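You operate a simulated robot arm through the tools that you are given. There is no shell and no other tool. Be economical: measure what you need, move in short steps, check, and stop when the job is done.

You are at the controls of a simulated robot arm. One attempt, no reset.

TASK
Put the yellow milk carton from the counter over the microwave on the yellow coaster and the green milk carton on the blue coaster.
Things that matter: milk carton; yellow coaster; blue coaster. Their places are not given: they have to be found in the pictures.

The check looks at the end state, three seconds after you hand in, the way a careful person would. Anything else that was tipped, shoved, dropped, spilled or broken makes it a failure.

THE ROBOT
A 7-joint arm with a two-finger parallel gripper, fixed in place. Base frame: the origin is at the foot of the arm, x ahead of it, y to its left, z up; the work surface is at about z = 0. Units: m, rad, N and s.
With the tool pointing down near the work surface it reaches from about 0.24 to 0.62 m from the base axis. Its first joint turns from -1.152 to 1.152 rad. Payload 2.6 kg.
Tool frame: the origin (TCP) lies between the finger pads and is the grasp point; the fingertips stand 0.03 m ahead of it; z points along the fingers, y is the line along which they close. Largest opening 0.094 m; finger width 0.028, thickness 0.01; the body of the gripper, 0.05 by 0.096 m, starts 0.055 m behind the TCP.
Orientation is that of the tool frame in the base frame, as [roll, pitch, yaw] about the fixed x, y, z axes, in that order (R = Rz(yaw) Ry(pitch) Rx(roll)). With the fingers straight down and closing along the base's y, the tool's x points along the base's -x, its y along +y and its z along -z.

THE INTERFACE
- The arm moves only by the tool jog_arm. Its argument "targets" is a list of rows, each a list of 3 entries, a list of its own where there are three numbers: the finger opening in cm, from 0 to 9.4, then the shift along the tool's x, y, z in units of 20 mm (1.0 is 20 mm), then the turn about the tool's z in units of 5 degrees (1.0 is 5 degrees). In form: [[claw, [tx, ty, tz], yaw], ...]. A call has 1 to 20 rows; each row shifts and turns the commanded pose from where the row before left it, along the tool's axes as they then stand. A call with a number of a shift or a turn outside -1 to 1 is refused whole. Each row takes 0.2 s and may step no farther than 0.05 m and 0.15 rad from the row before; otherwise, or with a gripper value out of range, the whole call is refused. Where a pose cannot be reached the arm comes as near as it can. A force on the tool above 40 N (or 10 N above the force at the start of the call, whichever is more), or a blocked arm, ends the call early, and 0.2 s more pass. The fingers move at their own pace (about 0.072 m/s each) and stop on an object; they squeeze with about 39 N. The grip force told is the motor's: it shows also when the fingers shut on nothing. Time passes only in rows, and 0.2 s behind the last, so rows that do not move let the fingers close. The reply holds the time, the measured pose of the TCP, the force on the tool along the base axes, the opening and the grip force, in the units named above and with some noise, and new pictures: "pictures" is both (left out), scene, wrist or none.
- Cameras (640 x 400 px; columns grow to the right, rows downward): "scene" is fixed at [0.0597, 0.4677, 0.5588]; the picture's right is [-0.38, -0.92, 0.00], its down [-0.58, 0.24, -0.77] and it looks along [0.71, -0.30, -0.63] (base axes); focal length 296 px, centre (320, 200). "wrist" rides on the gripper at [-0.037, 0, -0.058] in the tool frame; the picture's right is [0.00, -1.00, 0.00], its down [0.97, 0.00, -0.24] and it looks along [0.24, 0.00, 0.97] (tool axes); focal length 218 px, centre (320, 200).
- measure_at(camera, pixels): there is no depth. For up to 12 entries [column, row, z] of the newest picture of that camera ("zoom" is the newest enlarged one), the place [x, y] in the base frame at which the ray of that pixel passes the height z, good to about 0.002 m. No time passes.
- zoom(camera, box): a new picture of the part [left, top, right, bottom] of that camera's present view, enlarged. No time passes.
- close_job(): hands the job in; it is judged then, once.

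Keep the steps short. Do not move on a guess: measure, check each grasp and each placing, and mend mistakes. In all there are 60 turns and 120 pictures (those below and enlarged ones count). Leave the gripper open and the arm clear of the work at the hand-in unless told otherwise, and finish with a single line.

The tools are called after "Emit:" as a command line: name --argument value ..., lists and objects as JSON in quotes. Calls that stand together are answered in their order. jog_arm: Moves the arm, as the interface text tells. Its arguments: {"type":"object","properties":{"targets":{"type":"array"},"pictures":{"type":"string","enum":["both","scene","wrist","none"]}},"required":["targets"]} The other tools are called the same way: measure_at (camera, pixels) gives the place at which the rays of pixels pass given heights; zoom (camera, box) takes an enlarged picture of a part of a camera's view; close_job () hands the job in.

At the start:

```text
t: 0.0
position: [0.3881, 0.2188, 0.2952]
orientation: [-3.142, -0.001, 3.142]
ft_force: [0.2, 0.0, -0.6]
opening: 0.0942
grip_force: 0.0
```

scene: 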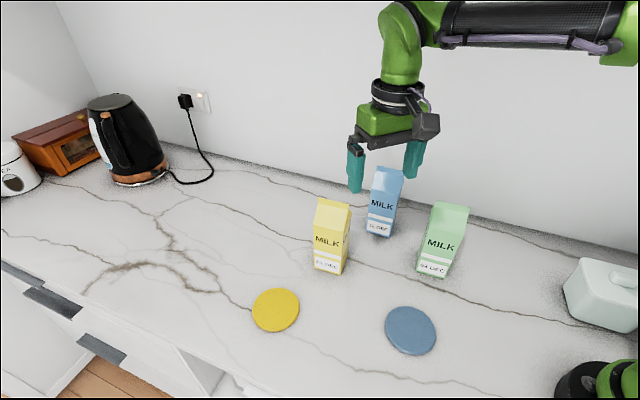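
wrist: 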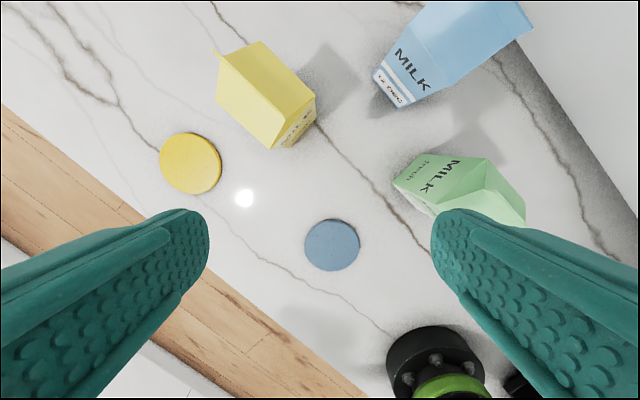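

I see three cartons (yellow, blue, green) and two coasters. I'll enlarge the scene view to get exact pixels and measure the coasters in the wrist view.

Emit:
zoom --camera "scene" --box '[240, 150, 480, 360]'

Emit:
measure_at --camera "wrist" --pixels '[[190, 163, 0.005], [159, 163, 0.005], [222, 163, 0.005], [332, 245, 0.005], [305, 245, 0.005], [360, 245, 0.005]]'

Emit:
measure_at --camera "scene" --pixels '[[276, 310, 0.005], [410, 330, 0.005], [314, 267, 0], [341, 275, 0], [351, 243, 0], [417, 270, 0], [444, 278, 0], [462, 250, 0], [366, 230, 0], [390, 237, 0]]'

```text
1.90 times, centred on (360, 255) of scene
```

zoom: 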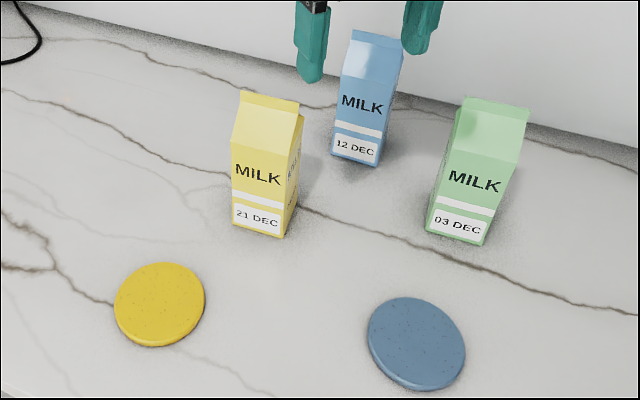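

```text
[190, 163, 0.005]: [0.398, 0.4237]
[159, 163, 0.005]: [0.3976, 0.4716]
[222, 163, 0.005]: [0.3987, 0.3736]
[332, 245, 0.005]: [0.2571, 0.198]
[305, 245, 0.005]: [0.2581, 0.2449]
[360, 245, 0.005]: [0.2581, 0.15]
```

```text
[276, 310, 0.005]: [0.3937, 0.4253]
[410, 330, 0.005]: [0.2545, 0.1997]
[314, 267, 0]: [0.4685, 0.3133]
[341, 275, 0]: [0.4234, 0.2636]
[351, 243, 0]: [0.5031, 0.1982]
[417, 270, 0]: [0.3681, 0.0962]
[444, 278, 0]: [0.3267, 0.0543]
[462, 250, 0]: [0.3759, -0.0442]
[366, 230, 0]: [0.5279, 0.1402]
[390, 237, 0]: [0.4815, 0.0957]
```

Now I measure the cartons' base corners and top edges in the enlarged picture.

Emit:
measure_at --camera "zoom" --pixels '[[233, 224, 0], [285, 237, 0], [296, 208, 0], [426, 233, 0], [482, 245, 0], [332, 155, 0], [377, 167, 0], [160, 303, 0.008], [416, 342, 0.008]]'

Emit:
zoom --camera "wrist" --box '[200, 0, 540, 240]'

Emit:
zoom --camera "scene" --box '[300, 190, 370, 280]'

Emit:
zoom --camera "scene" --box '[400, 190, 480, 290]'

```text
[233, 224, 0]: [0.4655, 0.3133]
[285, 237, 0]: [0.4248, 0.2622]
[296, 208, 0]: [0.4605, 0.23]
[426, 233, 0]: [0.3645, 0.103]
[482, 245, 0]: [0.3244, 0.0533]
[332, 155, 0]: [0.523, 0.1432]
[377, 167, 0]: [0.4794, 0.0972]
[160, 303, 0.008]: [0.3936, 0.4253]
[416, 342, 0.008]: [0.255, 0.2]
```

```text
1.67 times, centred on (370, 120) of wrist
```

zoom: 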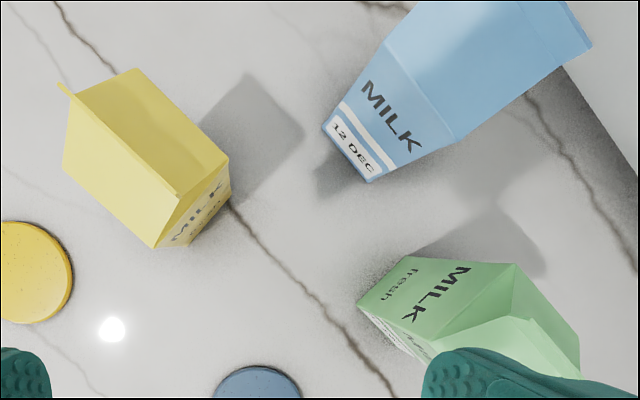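

```text
4.44 times, centred on (335, 235) of scene
```

zoom: 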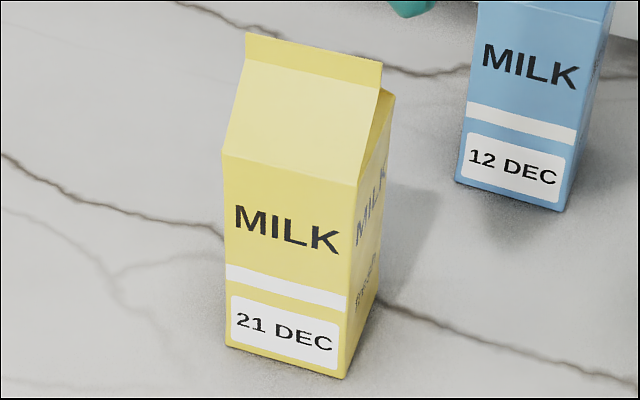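

```text
4.00 times, centred on (440, 240) of scene
```

zoom: 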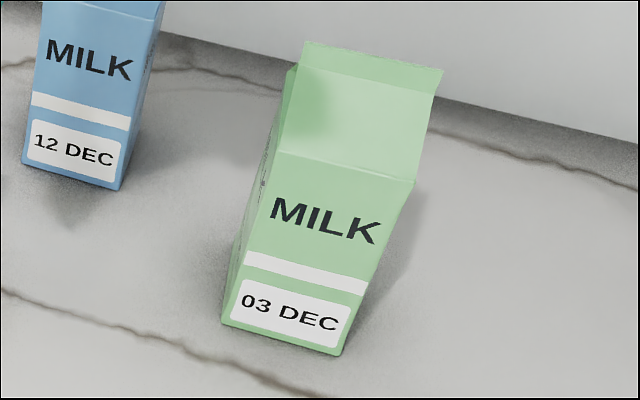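

Both cartons seem about 65 mm wide, with the fronts along (0.62, 0.78). Now I get the heights: I'll run the top-corner rays through several heights and compare them with the base corners.

Emit:
measure_at --camera "scene" --pixels '[[348.1, 257.5, 0], [340.9, 275.1, 0], [313.6, 268.2, 0], [343.6, 231.6, 0.1], [343.6, 231.6, 0.12], [313, 224.2, 0.1], [313, 224.2, 0.12], [351.7, 211.2, 0.1], [351.7, 211.2, 0.12], [348.5, 203.5, 0.13], [348.5, 203.5, 0.15], [318.3, 197.5, 0.15]]'

Emit:
measure_at --camera "scene" --pixels '[[415.3, 271.5, 0], [446, 279, 0], [463, 235.5, 0.1], [463, 235.5, 0.12], [428.8, 228, 0.1], [428.8, 228, 0.12], [470.5, 207.3, 0.13], [470.5, 207.3, 0.15], [436.5, 201, 0.13], [436.5, 201, 0.15]]'

```text
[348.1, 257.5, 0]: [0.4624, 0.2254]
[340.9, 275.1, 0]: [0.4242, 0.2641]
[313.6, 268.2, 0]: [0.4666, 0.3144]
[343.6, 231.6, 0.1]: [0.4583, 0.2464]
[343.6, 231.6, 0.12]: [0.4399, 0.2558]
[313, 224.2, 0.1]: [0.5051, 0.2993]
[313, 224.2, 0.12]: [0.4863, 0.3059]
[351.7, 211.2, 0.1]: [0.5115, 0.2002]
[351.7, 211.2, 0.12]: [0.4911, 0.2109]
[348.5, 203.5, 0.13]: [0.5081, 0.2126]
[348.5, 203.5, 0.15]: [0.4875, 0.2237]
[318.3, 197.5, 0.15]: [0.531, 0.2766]
```

```text
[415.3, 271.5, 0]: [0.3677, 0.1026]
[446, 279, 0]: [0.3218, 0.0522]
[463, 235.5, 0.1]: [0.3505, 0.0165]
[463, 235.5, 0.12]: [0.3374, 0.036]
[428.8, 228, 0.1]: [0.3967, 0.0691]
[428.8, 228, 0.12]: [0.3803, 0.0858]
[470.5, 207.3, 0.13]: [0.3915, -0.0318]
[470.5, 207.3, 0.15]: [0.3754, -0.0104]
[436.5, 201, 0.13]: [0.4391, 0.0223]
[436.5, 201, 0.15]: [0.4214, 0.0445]
```

Both cartons are about 66 mm square, with the shoulder at z ≈ 0.137 and the ridge at z ≈ 0.187. Yellow's centre is about (0.471, 0.268) and green's about (0.369, 0.057), both turned about 40°. I turn the tool 40° and move above yellow at the present height (tips at 0.265, clear).

Emit:
jog_arm --targets '[[9.4, [0, 0, 0], 1], [9.4, [0, 0, 0], 1], [9.4, [0, 0, 0], 1], [9.4, [0, 0, 0], 1], [9.4, [0, 0, 0], 1], [9.4, [0, 0, 0], 1], [9.4, [0, 0, 0], 1], [9.4, [0, 0, 0], 1], [9.4, [-0.316, 0.907, 0], 0], [9.4, [-0.316, 0.907, 0], 0], [9.4, [-0.316, 0.907, 0], 0], [9.4, [-0.316, 0.907, 0], 0], [9.4, [-0.316, 0.907, 0], 0], [9.4, [0, 0, 0], 0]]'

```text
t: 3.0
position: [0.4697, 0.2658, 0.2967]
orientation: [3.14, -0.001, 2.444]
ft_force: [0.9, 0.6, -0.6]
opening: 0.0941
grip_force: 0.0
```

scene: 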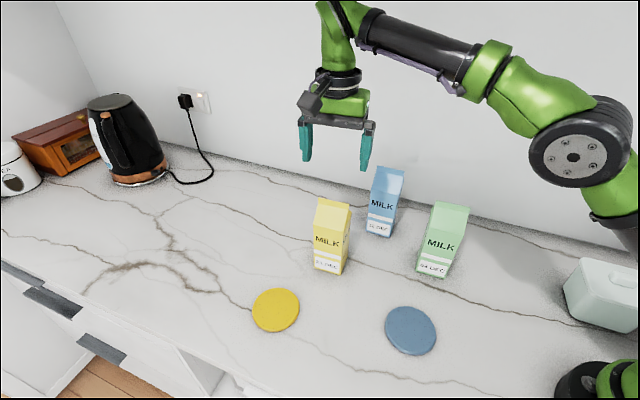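
wrist: 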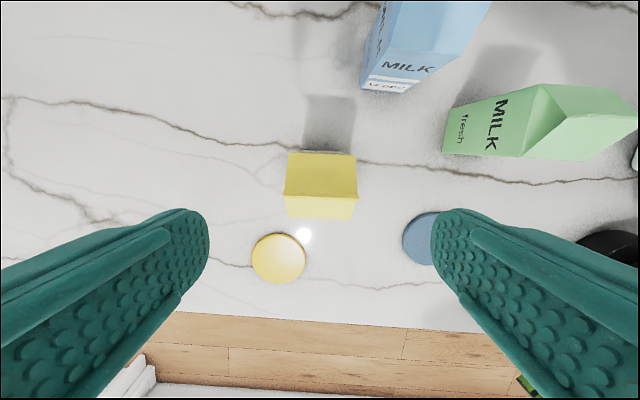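

The yaw lines up well. I check the ridge and shoulder positions from here with an enlarged view.

Emit:
zoom --camera "wrist" --box '[260, 130, 380, 230]'

Emit:
measure_at --camera "wrist" --pixels '[[284, 196, 0.137], [358, 197, 0.137], [287, 152, 0.187], [357, 153, 0.187], [279, 258, 0.008], [425, 238, 0.008]]'

```text
4.00 times, centred on (320, 180) of wrist
```

zoom: 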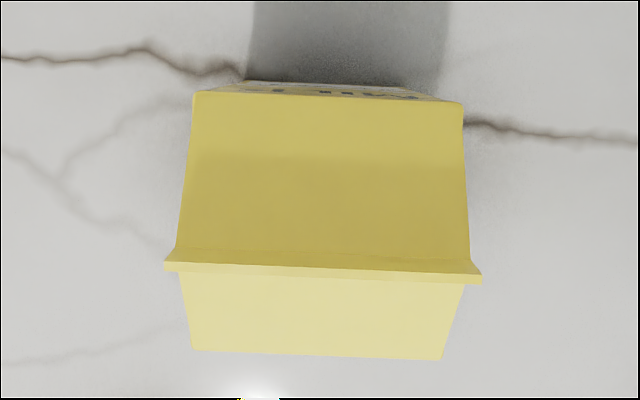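

```text
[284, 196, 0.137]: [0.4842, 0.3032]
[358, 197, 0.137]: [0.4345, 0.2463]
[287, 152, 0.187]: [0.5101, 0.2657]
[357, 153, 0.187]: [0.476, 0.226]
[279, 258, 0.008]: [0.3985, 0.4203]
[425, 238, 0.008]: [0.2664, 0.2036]
```

Emit:
measure_at --camera "wrist" --pixels '[[288.8, 153.5, 0.137], [355.5, 155.5, 0.137], [287.5, 237.5, 0.137], [350.5, 239.7, 0.137], [281.5, 196.7, 0.187], [360, 199.5, 0.187]]'

```text
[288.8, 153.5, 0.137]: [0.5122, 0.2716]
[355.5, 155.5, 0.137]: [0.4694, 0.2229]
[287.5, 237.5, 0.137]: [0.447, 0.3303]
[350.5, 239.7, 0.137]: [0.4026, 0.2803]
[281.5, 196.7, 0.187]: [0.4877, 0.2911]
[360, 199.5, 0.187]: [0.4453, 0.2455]
```

Ridge midpoint reads (0.467, 0.268), so I trim 3 mm along tool x and 2°. Then I go down partway with open fingers to TCP z ≈ 0.18.

Emit:
jog_arm --targets '[[9.4, [0.15, 0.04, 0], 0.4], [9.4, [0, 0, 1], 0], [9.4, [0, 0, 1], 0], [9.4, [0, 0, 1], 0], [9.4, [0, 0, 1], 0], [9.4, [0, 0, 1], 0], [9.4, [0, 0, 0.8], 0], [9.4, [0, 0, 0], 0]]'

```text
t: 4.8
position: [0.4669, 0.2703, 0.1793]
orientation: [3.14, 0.001, 2.408]
ft_force: [0.6, -0.3, 0.3]
opening: 0.0942
grip_force: 0.0
```

scene: 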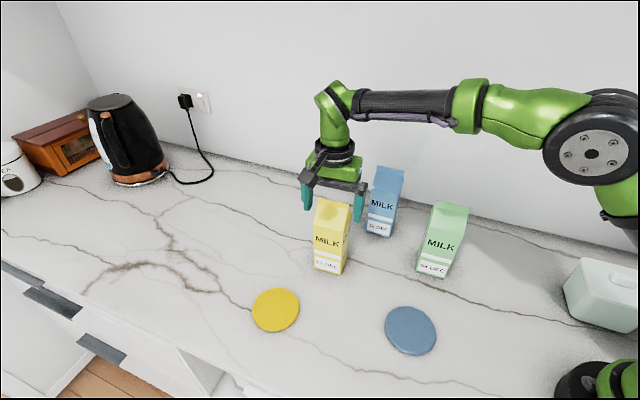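
wrist: 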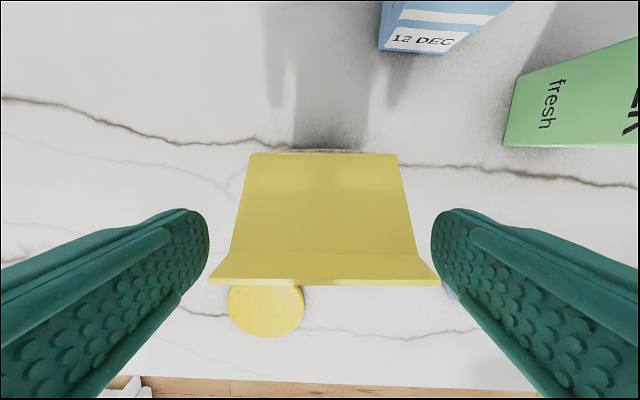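

The carton is centred between the fingers (fin columns 208–440). I go down to z ≈ 0.14 and close.

Emit:
jog_arm --targets '[[9.4, [0, -0.05, 0.65], 0], [9.4, [0, 0, 0.65], 0], [9.4, [0, 0, 0.65], 0], [9.4, [0, 0, 0], 0], [5.5, [0, 0, 0], 0], [5.5, [0, 0, 0], 0], [5.5, [0, 0, 0], 0]]'

```text
t: 6.4
position: [0.4657, 0.2698, 0.1416]
orientation: [3.141, 0.0, 2.408]
ft_force: [-1.1, -0.9, 0.6]
opening: 0.0701
grip_force: 38.8
```

scene: 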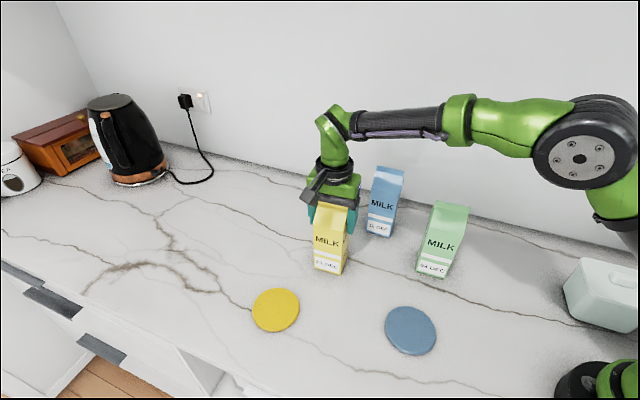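
wrist: 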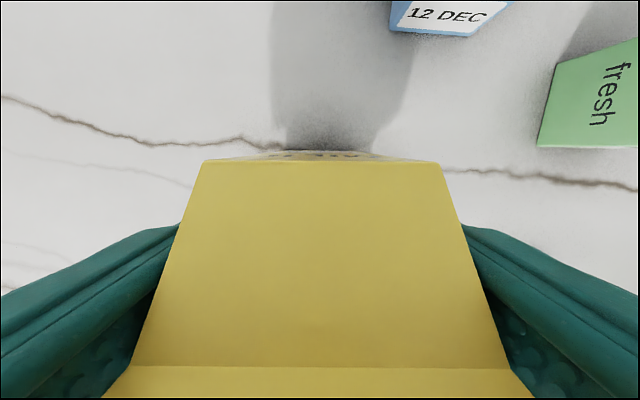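

The fingers stopped at 70 mm with 39 N: gripped. I lift 60 mm and check the hold.

Emit:
jog_arm --targets '[[5.5, [0, 0, -0.5], 0], [5.5, [0, 0, -0.7], 0], [5.5, [0, 0, -0.9], 0], [5.5, [0, 0, -0.9], 0], [5.5, [0, 0, 0], 0]]'

```text
t: 7.6
position: [0.4682, 0.2707, 0.2019]
orientation: [-3.142, 0.0, 2.408]
ft_force: [0.4, 0.1, -6.1]
opening: 0.0705
grip_force: 38.8
```

scene: 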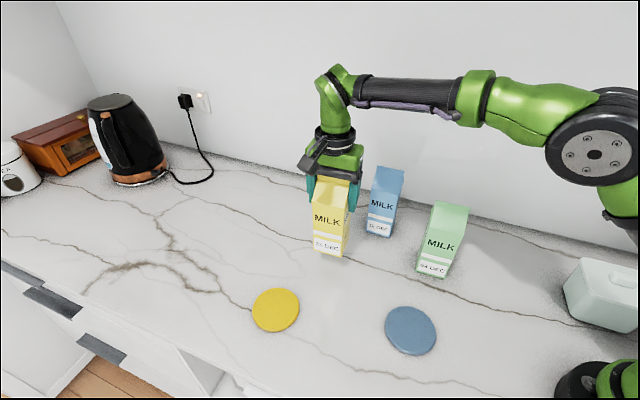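
wrist: 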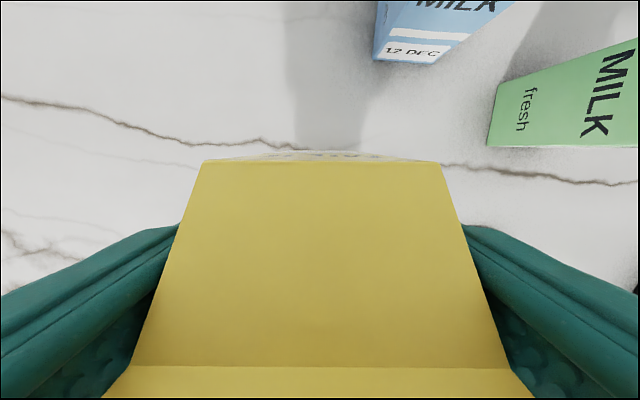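

It holds, with no slip, and the weight reads about 6 N. I carry it to above the yellow coaster, TCP target (0.394, 0.4245).

Emit:
jog_arm --targets '[[5.5, [0.4, 0.165, 0], 0], [5.5, [0.79, 0.325, 0], 0], [5.5, [0.79, 0.325, 0], 0], [5.5, [0.79, 0.325, 0], 0], [5.5, [0.79, 0.325, 0], 0], [5.5, [0.79, 0.325, 0], 0], [5.5, [0.79, 0.325, 0], 0], [5.5, [0.79, 0.325, 0], 0], [5.5, [0.79, 0.325, 0], 0], [5.5, [0.79, 0.325, 0], 0], [5.5, [0.39, 0.16, 0], 0], [5.5, [0, 0, 0], 0]]'

```text
t: 10.2
position: [0.3917, 0.4227, 0.2016]
orientation: [-3.141, 0.0, 2.406]
ft_force: [-1.0, 0.6, -6.0]
opening: 0.0705
grip_force: 38.9
```

scene: 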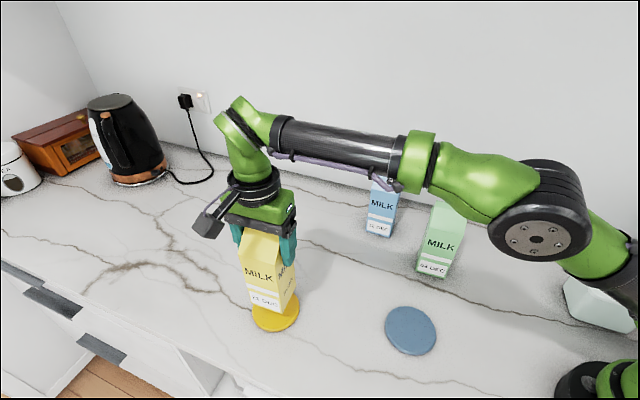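
wrist: 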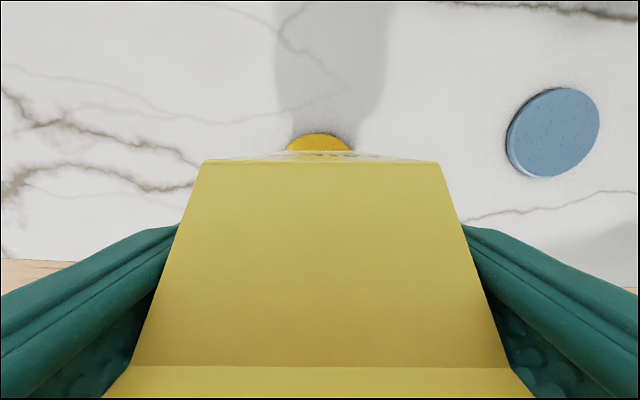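

Above the coaster. I lower 40 mm with a small trim, then look again.

Emit:
jog_arm --targets '[[5.5, [0, 0.1, 0.5], 0], [5.5, [0, 0, 0.5], 0], [5.5, [0, 0, 0.5], 0], [5.5, [0, 0, 0.5], 0], [5.5, [0, 0, 0], 0]]' --pictures "none"

Emit:
zoom --camera "scene" --box '[210, 230, 340, 350]'

Emit:
zoom --camera "wrist" --box '[240, 80, 400, 180]'

```text
t: 11.4
position: [0.3952, 0.4253, 0.1615]
orientation: [3.14, -0.001, 2.408]
ft_force: [0.2, -0.3, -6.2]
opening: 0.0702
grip_force: 39.3
```

```text
3.33 times, centred on (275, 290) of scene
```

zoom: 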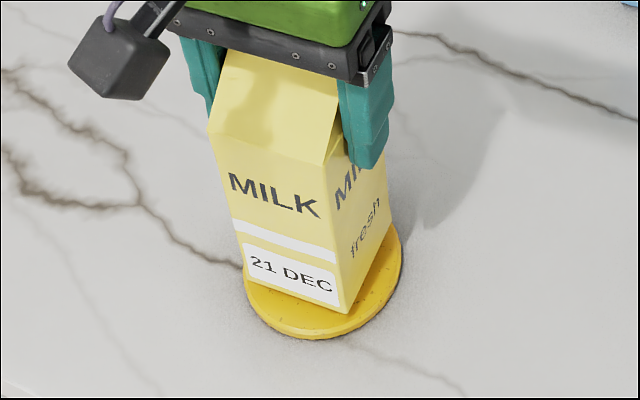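

```text
4.00 times, centred on (320, 130) of wrist
```

zoom: 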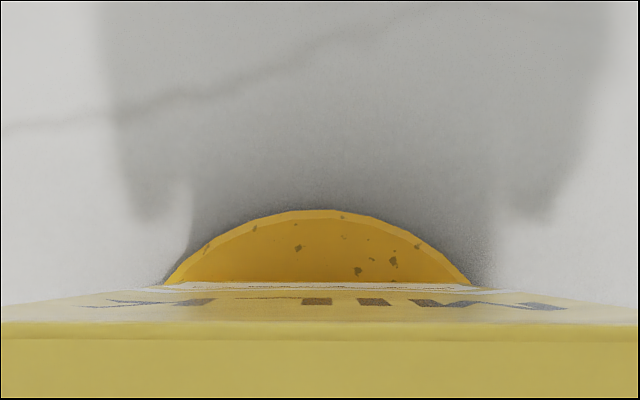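

Bottom corners now against the coaster centre.

Emit:
measure_at --camera "scene" --pixels '[[252.2, 314.0, 0.02], [283.4, 324, 0.02], [295.4, 301, 0.02]]'

```text
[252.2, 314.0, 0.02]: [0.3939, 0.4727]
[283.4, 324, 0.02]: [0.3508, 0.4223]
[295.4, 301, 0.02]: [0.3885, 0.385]
```

It is centred within about 3 mm. I lower in 2 mm steps until the weight comes off.

Emit:
jog_arm --targets '[[5.5, [0, 0, 0.15], 0], [5.5, [0, 0, 0.15], 0], [5.5, [0, 0, 0.1], 0], [5.5, [0, 0, 0.1], 0], [5.5, [0, 0, 0], 0]]' --pictures "none"

Emit:
zoom --camera "scene" --box '[210, 230, 340, 350]'

```text
t: 12.6
position: [0.3946, 0.4254, 0.1509]
orientation: [-3.141, 0.0, 2.408]
ft_force: [-0.2, 0.4, -5.4]
opening: 0.0703
grip_force: 38.9
```

```text
3.33 times, centred on (275, 290) of scene
```

zoom: 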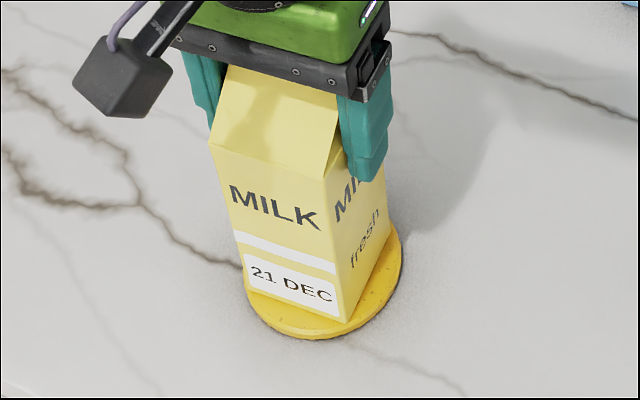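

Still carrying 5.4 N, so it is nearly down. I continue with 1 mm steps.

Emit:
jog_arm --targets '[[5.5, [0, 0, 0.05], 0], [5.5, [0, 0, 0.05], 0], [5.5, [0, 0, 0], 0]]' --pictures "none"

```text
t: 13.4
position: [0.3946, 0.4248, 0.15]
orientation: [3.14, 0.002, 2.407]
ft_force: [-3.3, -3.3, 9.2]
opening: 0.0703
grip_force: 38.4
```

Contact: the force went from -5.4 to +9 N. I ease up 0.5 mm, open, and rise straight up.

Emit:
jog_arm --targets '[[5.5, [0, 0, -0.03], 0], [8, [0, 0, 0], 0], [9.4, [0, 0, 0], 0], [9.4, [0, 0, 0], 0], [9.4, [0, 0, 0], 0], [9.4, [0, 0, -0.5], 0], [9.4, [0, 0, -1], 0], [9.4, [0, 0, -1], 0], [9.4, [0, 0, -1], 0], [9.4, [0, 0, -1], 0], [9.4, [0, 0, -1], 0], [9.4, [0, 0, -1], 0], [9.4, [0, 0, -1], 0], [9.4, [0, 0, 0], 0]]'

```text
t: 16.4
position: [0.3659, 0.4341, 0.2715]
orientation: [3.141, 0.0, 2.409]
ft_force: [-0.1, -0.4, -0.5]
opening: 0.094
grip_force: 0.2
out of reach, approached as far as the arm can: row 11, 12, 13
```

scene: 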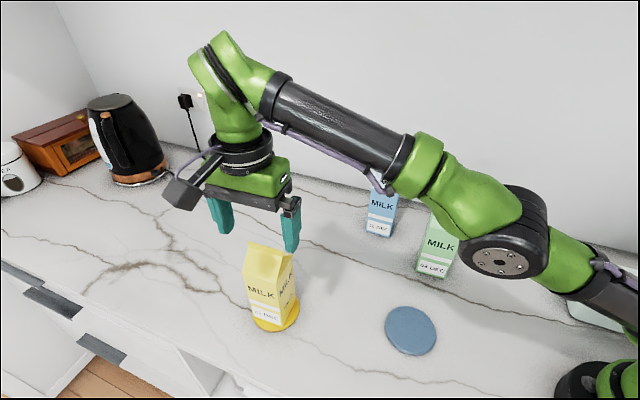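
wrist: 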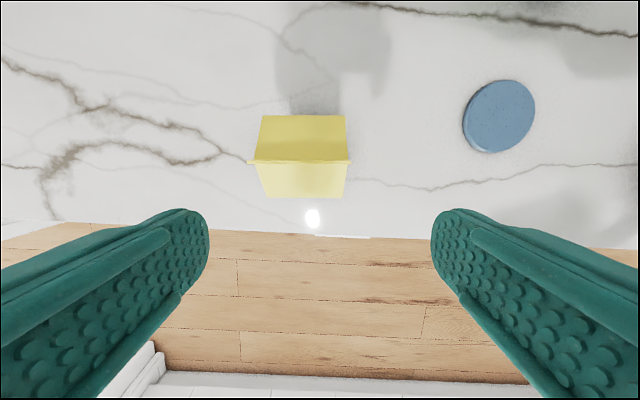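

Yellow stands upright on its coaster. I move at this height towards green, above all the cartons.

Emit:
jog_arm --targets '[[9.4, [-0.79, -0.87, 0], 0], [9.4, [-0.79, -0.87, 0], 0], [9.4, [-0.79, -0.87, 0], 0], [9.4, [-0.79, -0.87, 0], 0], [9.4, [-0.79, -0.87, 0], 0], [9.4, [-0.79, -0.87, 0], 0], [9.4, [-0.79, -0.87, 0], 0], [9.4, [-0.79, -0.87, 0], 0], [9.4, [-0.79, -0.87, 0], 0], [9.4, [-0.79, -0.87, 0], 0], [9.4, [-0.79, -0.87, 0], 0], [9.4, [-0.79, -0.87, 0], 0], [9.4, [-0.79, -0.87, 0], 0], [9.4, [-0.79, -0.87, 0], 0], [9.4, [-0.79, -0.87, 0], 0], [9.4, [0, 0, 0], 0]]'

```text
t: 19.8
position: [0.3683, 0.0815, 0.2708]
orientation: [3.141, 0.0, 2.409]
ft_force: [0.3, 1.0, 0.0]
opening: 0.0943
grip_force: 0.0
```

scene: 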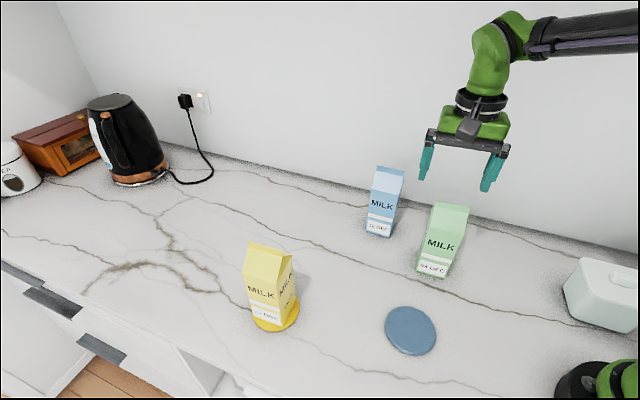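
wrist: 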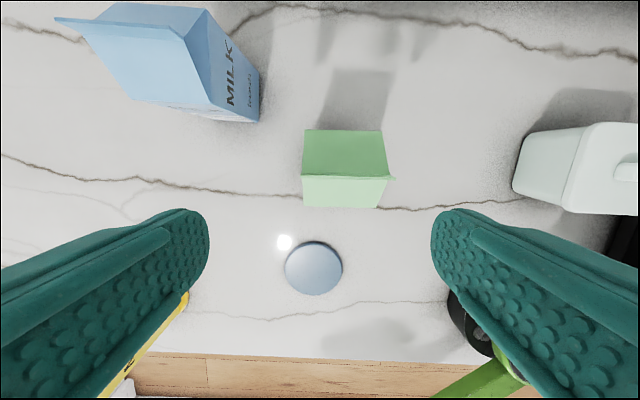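

I measure green's ridge, back edge and the blue coaster from here.

Emit:
zoom --camera "wrist" --box '[270, 110, 430, 220]'

Emit:
measure_at --camera "wrist" --pixels '[[302, 174, 0.187], [395, 178, 0.187], [305, 130, 0.137], [382, 130, 0.137], [314, 268, 0.006], [285, 268, 0.006], [343, 268, 0.006]]'

```text
3.64 times, centred on (350, 165) of wrist
```

zoom: 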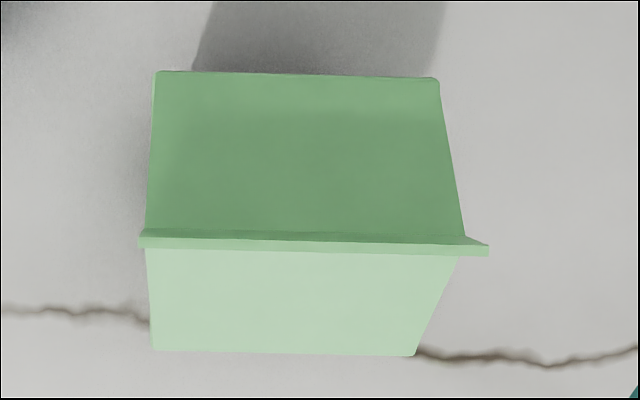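

```text
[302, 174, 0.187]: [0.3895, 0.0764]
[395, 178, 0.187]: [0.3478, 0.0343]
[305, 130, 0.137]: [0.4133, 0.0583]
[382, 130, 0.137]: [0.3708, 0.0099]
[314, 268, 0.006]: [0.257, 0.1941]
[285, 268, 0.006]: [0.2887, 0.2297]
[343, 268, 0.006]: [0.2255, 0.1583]
```

Green's centre is about (0.3685, 0.056), needing about 1.5° more turn. I align, then descend partway to z ≈ 0.18.

Emit:
jog_arm --targets '[[9.4, [-0.42, -0.47, 0], 0], [9.4, [-0.43, -0.46, 0], 0.3], [9.4, [0, 0, 0], 0], [9.4, [0, 0, 0.9], 0], [9.4, [0, 0, 0.9], 0], [9.4, [0, 0, 0.9], 0], [9.4, [0, 0, 0.9], 0], [9.4, [0, 0, 0.9], 0], [9.4, [0, 0, 0], 0]]'

```text
t: 21.8
position: [0.3685, 0.0567, 0.1792]
orientation: [-3.141, 0.001, 2.383]
ft_force: [-0.5, -0.5, 0.1]
opening: 0.0941
grip_force: 0.1
```

scene: 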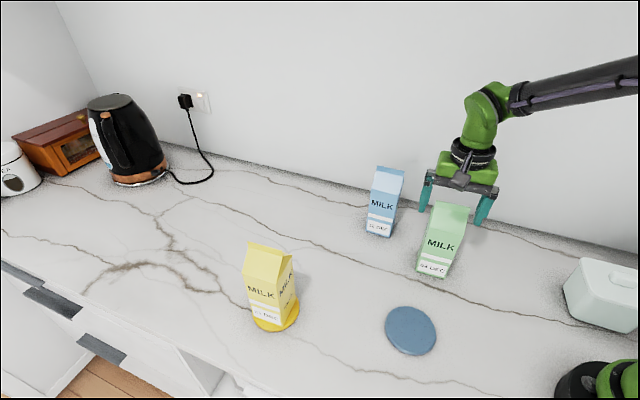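
wrist: 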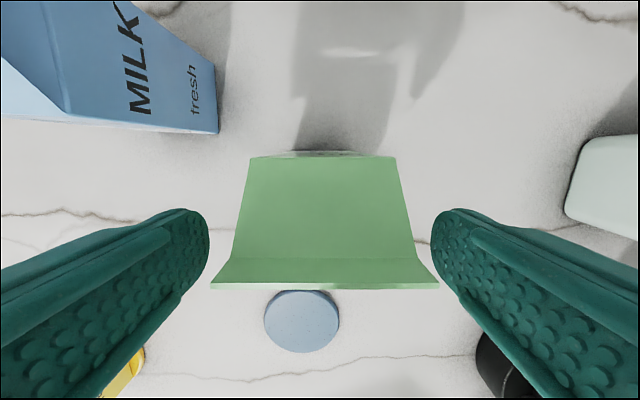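

Centred and squared (fin columns 210–439). I go down to z ≈ 0.14 and close.

Emit:
jog_arm --targets '[[9.4, [0, -0.1, 0.65], 0], [9.4, [0, 0, 0.65], 0], [9.4, [0, 0, 0.65], 0], [9.4, [0, 0, 0], 0], [5.5, [0, 0, 0], 0], [5.5, [0, 0, 0], 0], [5.5, [0, 0, 0], 0]]'

```text
t: 23.4
position: [0.3669, 0.0558, 0.1405]
orientation: [3.141, 0.0, 2.384]
ft_force: [1.9, 1.3, -0.5]
opening: 0.0701
grip_force: 38.8
```

scene: 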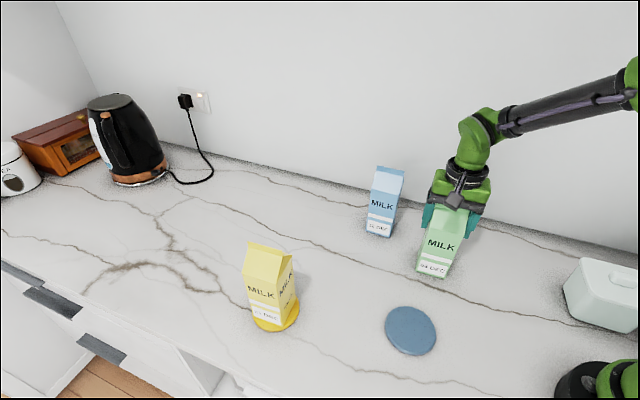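
wrist: 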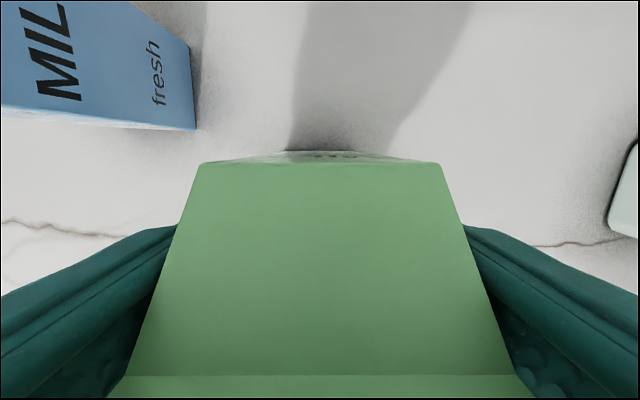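

Gripped at 70 mm, 39 N. I lift 60 mm and check.

Emit:
jog_arm --targets '[[5.5, [0, 0, -0.5], 0], [5.5, [0, 0, -0.7], 0], [5.5, [0, 0, -0.9], 0], [5.5, [0, 0, -0.9], 0], [5.5, [0, 0, 0], 0]]' --pictures "scene"

```text
t: 24.6
position: [0.3676, 0.0571, 0.2014]
orientation: [3.141, 0.0, 2.381]
ft_force: [0.4, 0.1, -5.8]
opening: 0.0698
grip_force: 39.2
```

scene: 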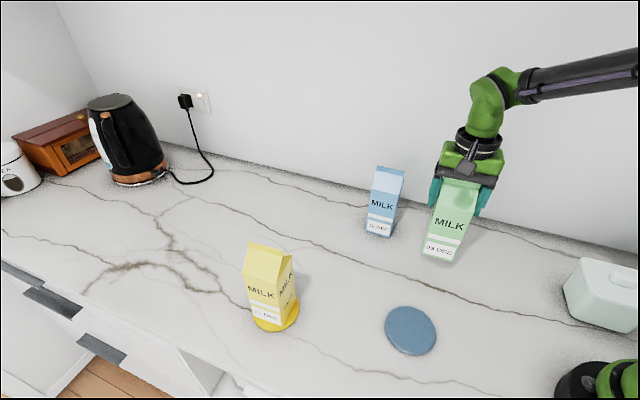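

Held. I carry it to above the blue coaster, TCP target (0.2555, 0.1965).

Emit:
jog_arm --targets '[[5.5, [0.44, 0.063, 0], 0], [5.5, [0.8, 0.115, 0], 0], [5.5, [0.8, 0.115, 0], 0], [5.5, [0.8, 0.115, 0], 0], [5.5, [0.8, 0.115, 0], 0], [5.5, [0.8, 0.115, 0], 0], [5.5, [0.8, 0.115, 0], 0], [5.5, [0.8, 0.115, 0], 0], [5.5, [0.8, 0.115, 0], 0], [5.5, [0.8, 0.115, 0], 0], [5.5, [0.8, 0.115, 0], 0], [5.5, [0.44, 0.06, 0], 0], [5.5, [0, 0, 0.5], 0], [5.5, [0, 0, 0.5], 0], [5.5, [0, 0, 0.5], 0], [5.5, [0, 0, 0.4], 0], [5.5, [0, 0, 0], 0]]'

Emit:
zoom --camera "scene" --box '[340, 250, 480, 370]'

```text
t: 28.2
position: [0.255, 0.1965, 0.1627]
orientation: [3.141, 0.001, 2.383]
ft_force: [0.8, -1.0, -6.3]
opening: 0.0703
grip_force: 38.9
```

scene: 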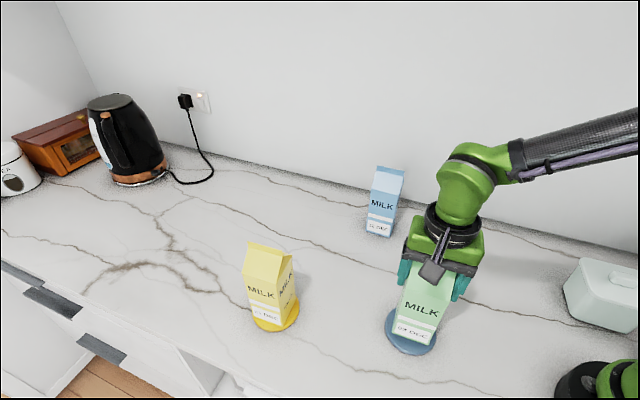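
wrist: 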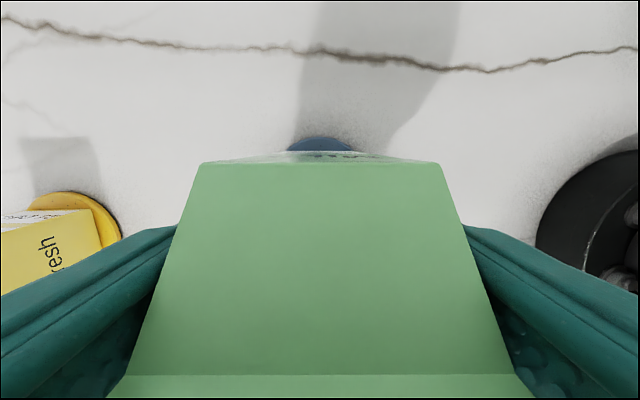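

```text
3.33 times, centred on (410, 310) of scene
```

zoom: 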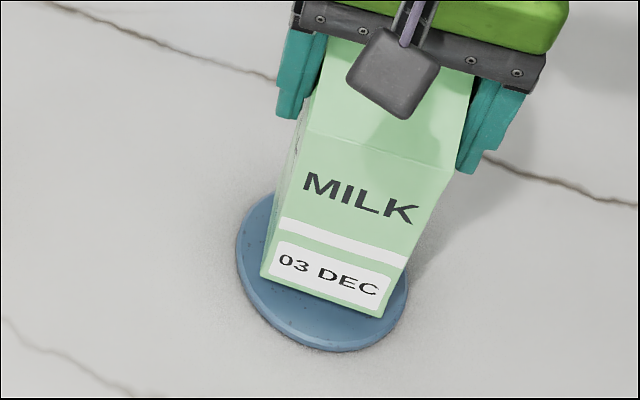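

Check of the bottom front corners and coaster centre.

Emit:
measure_at --camera "scene" --pixels '[[392.3, 332.8, 0.022], [428.3, 345.4, 0.022], [384.5, 320, 0.008], [402, 355, 0.008]]'

```text
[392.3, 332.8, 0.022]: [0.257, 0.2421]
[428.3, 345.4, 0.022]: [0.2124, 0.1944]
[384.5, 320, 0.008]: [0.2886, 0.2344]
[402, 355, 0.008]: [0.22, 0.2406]
```

The carton's centre is (0.259, 0.196) and the coaster's (0.2565, 0.197): good. I lower to about z = 0.150.

Emit:
jog_arm --targets '[[5.5, [0, 0, 0.15], 0], [5.5, [0, 0, 0.15], 0], [5.5, [0, 0, 0.15], 0], [5.5, [0, 0, 0.1], 0], [5.5, [0, 0, 0.05], 0], [5.5, [0, 0, 0], 0]]' --pictures "none"

```text
t: 29.6
position: [0.255, 0.1955, 0.15]
orientation: [3.141, 0.0, 2.382]
ft_force: [0.2, -0.3, -5.7]
opening: 0.0705
grip_force: 39.0
```

Emit:
jog_arm --targets '[[5.5, [0, 0, 0.05], 0], [5.5, [0, 0, 0.03], 0], [5.5, [0, 0, 0], 0]]' --pictures "none"

```text
t: 30.4
position: [0.2558, 0.1973, 0.1491]
orientation: [3.141, 0.0, 2.382]
ft_force: [-2.2, -3.2, 14.5]
opening: 0.0702
grip_force: 38.9
```

Contact, 14.5 N. I ease up, release, and rise.

Emit:
jog_arm --targets '[[5.5, [0, 0, -0.04], 0], [8, [0, 0, 0], 0], [9.4, [0, 0, 0], 0], [9.4, [0, 0, 0], 0], [9.4, [0, 0, 0], 0], [9.4, [0, 0, -0.5], 0], [9.4, [0, 0, -1], 0], [9.4, [0, 0, -1], 0], [9.4, [0, 0, -1], 0], [9.4, [0, 0, -1], 0], [9.4, [0, 0, -1], 0], [9.4, [0, 0, -1], 0], [9.4, [0, 0, 0], 0]]'

```text
t: 33.2
position: [0.2559, 0.195, 0.2795]
orientation: [3.14, 0.001, 2.383]
ft_force: [0.7, 0.7, 0.0]
opening: 0.0941
grip_force: 0.1
```

scene: 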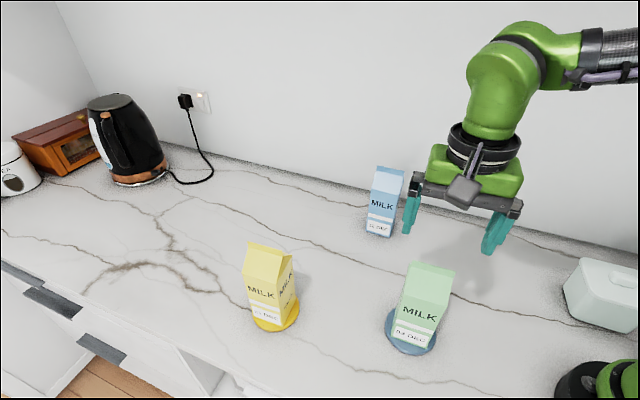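
wrist: 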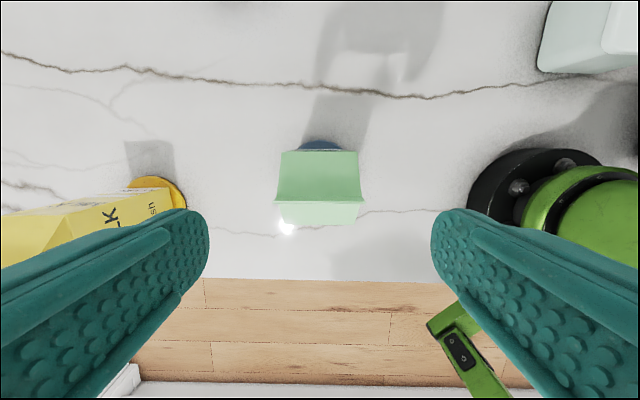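

Both cartons stand on their coasters. I move the arm off to the side over free counter and take a last close look.

Emit:
jog_arm --targets '[[9.4, [-0.9, 0, 0], 0], [9.4, [-0.9, 0, 0], 0], [9.4, [-0.9, 0, 0], 0], [9.4, [-0.9, 0, 0], 0], [9.4, [-0.9, 0, 0], 0], [9.4, [-0.9, 0, 0], 0], [9.4, [0, 0, 0], 0]]' --pictures "none"

Emit:
zoom --camera "scene" --box '[220, 150, 480, 370]'

```text
t: 34.8
position: [0.3339, 0.1237, 0.2806]
orientation: [-3.141, 0.0, 2.383]
ft_force: [-0.1, -0.9, -1.0]
opening: 0.0941
grip_force: 0.0
```

```text
1.82 times, centred on (350, 260) of scene
```

zoom: 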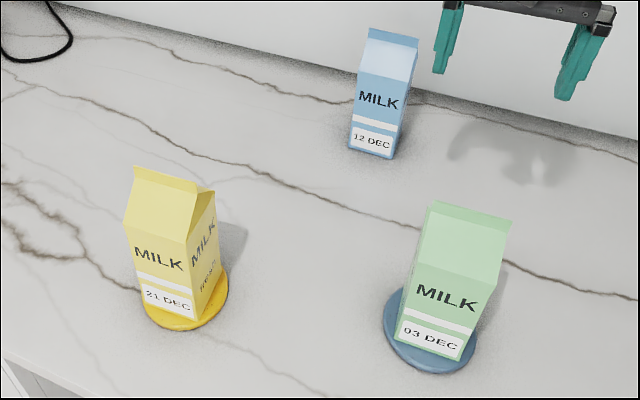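

Both cartons are upright on the right coasters, the blue carton was not touched, and the gripper is open and clear. I hand in.

Emit:
close_job

```text
The job is handed in.
```

The yellow milk carton is standing on the yellow coaster and the green milk carton on the blue coaster, with nothing else disturbed.
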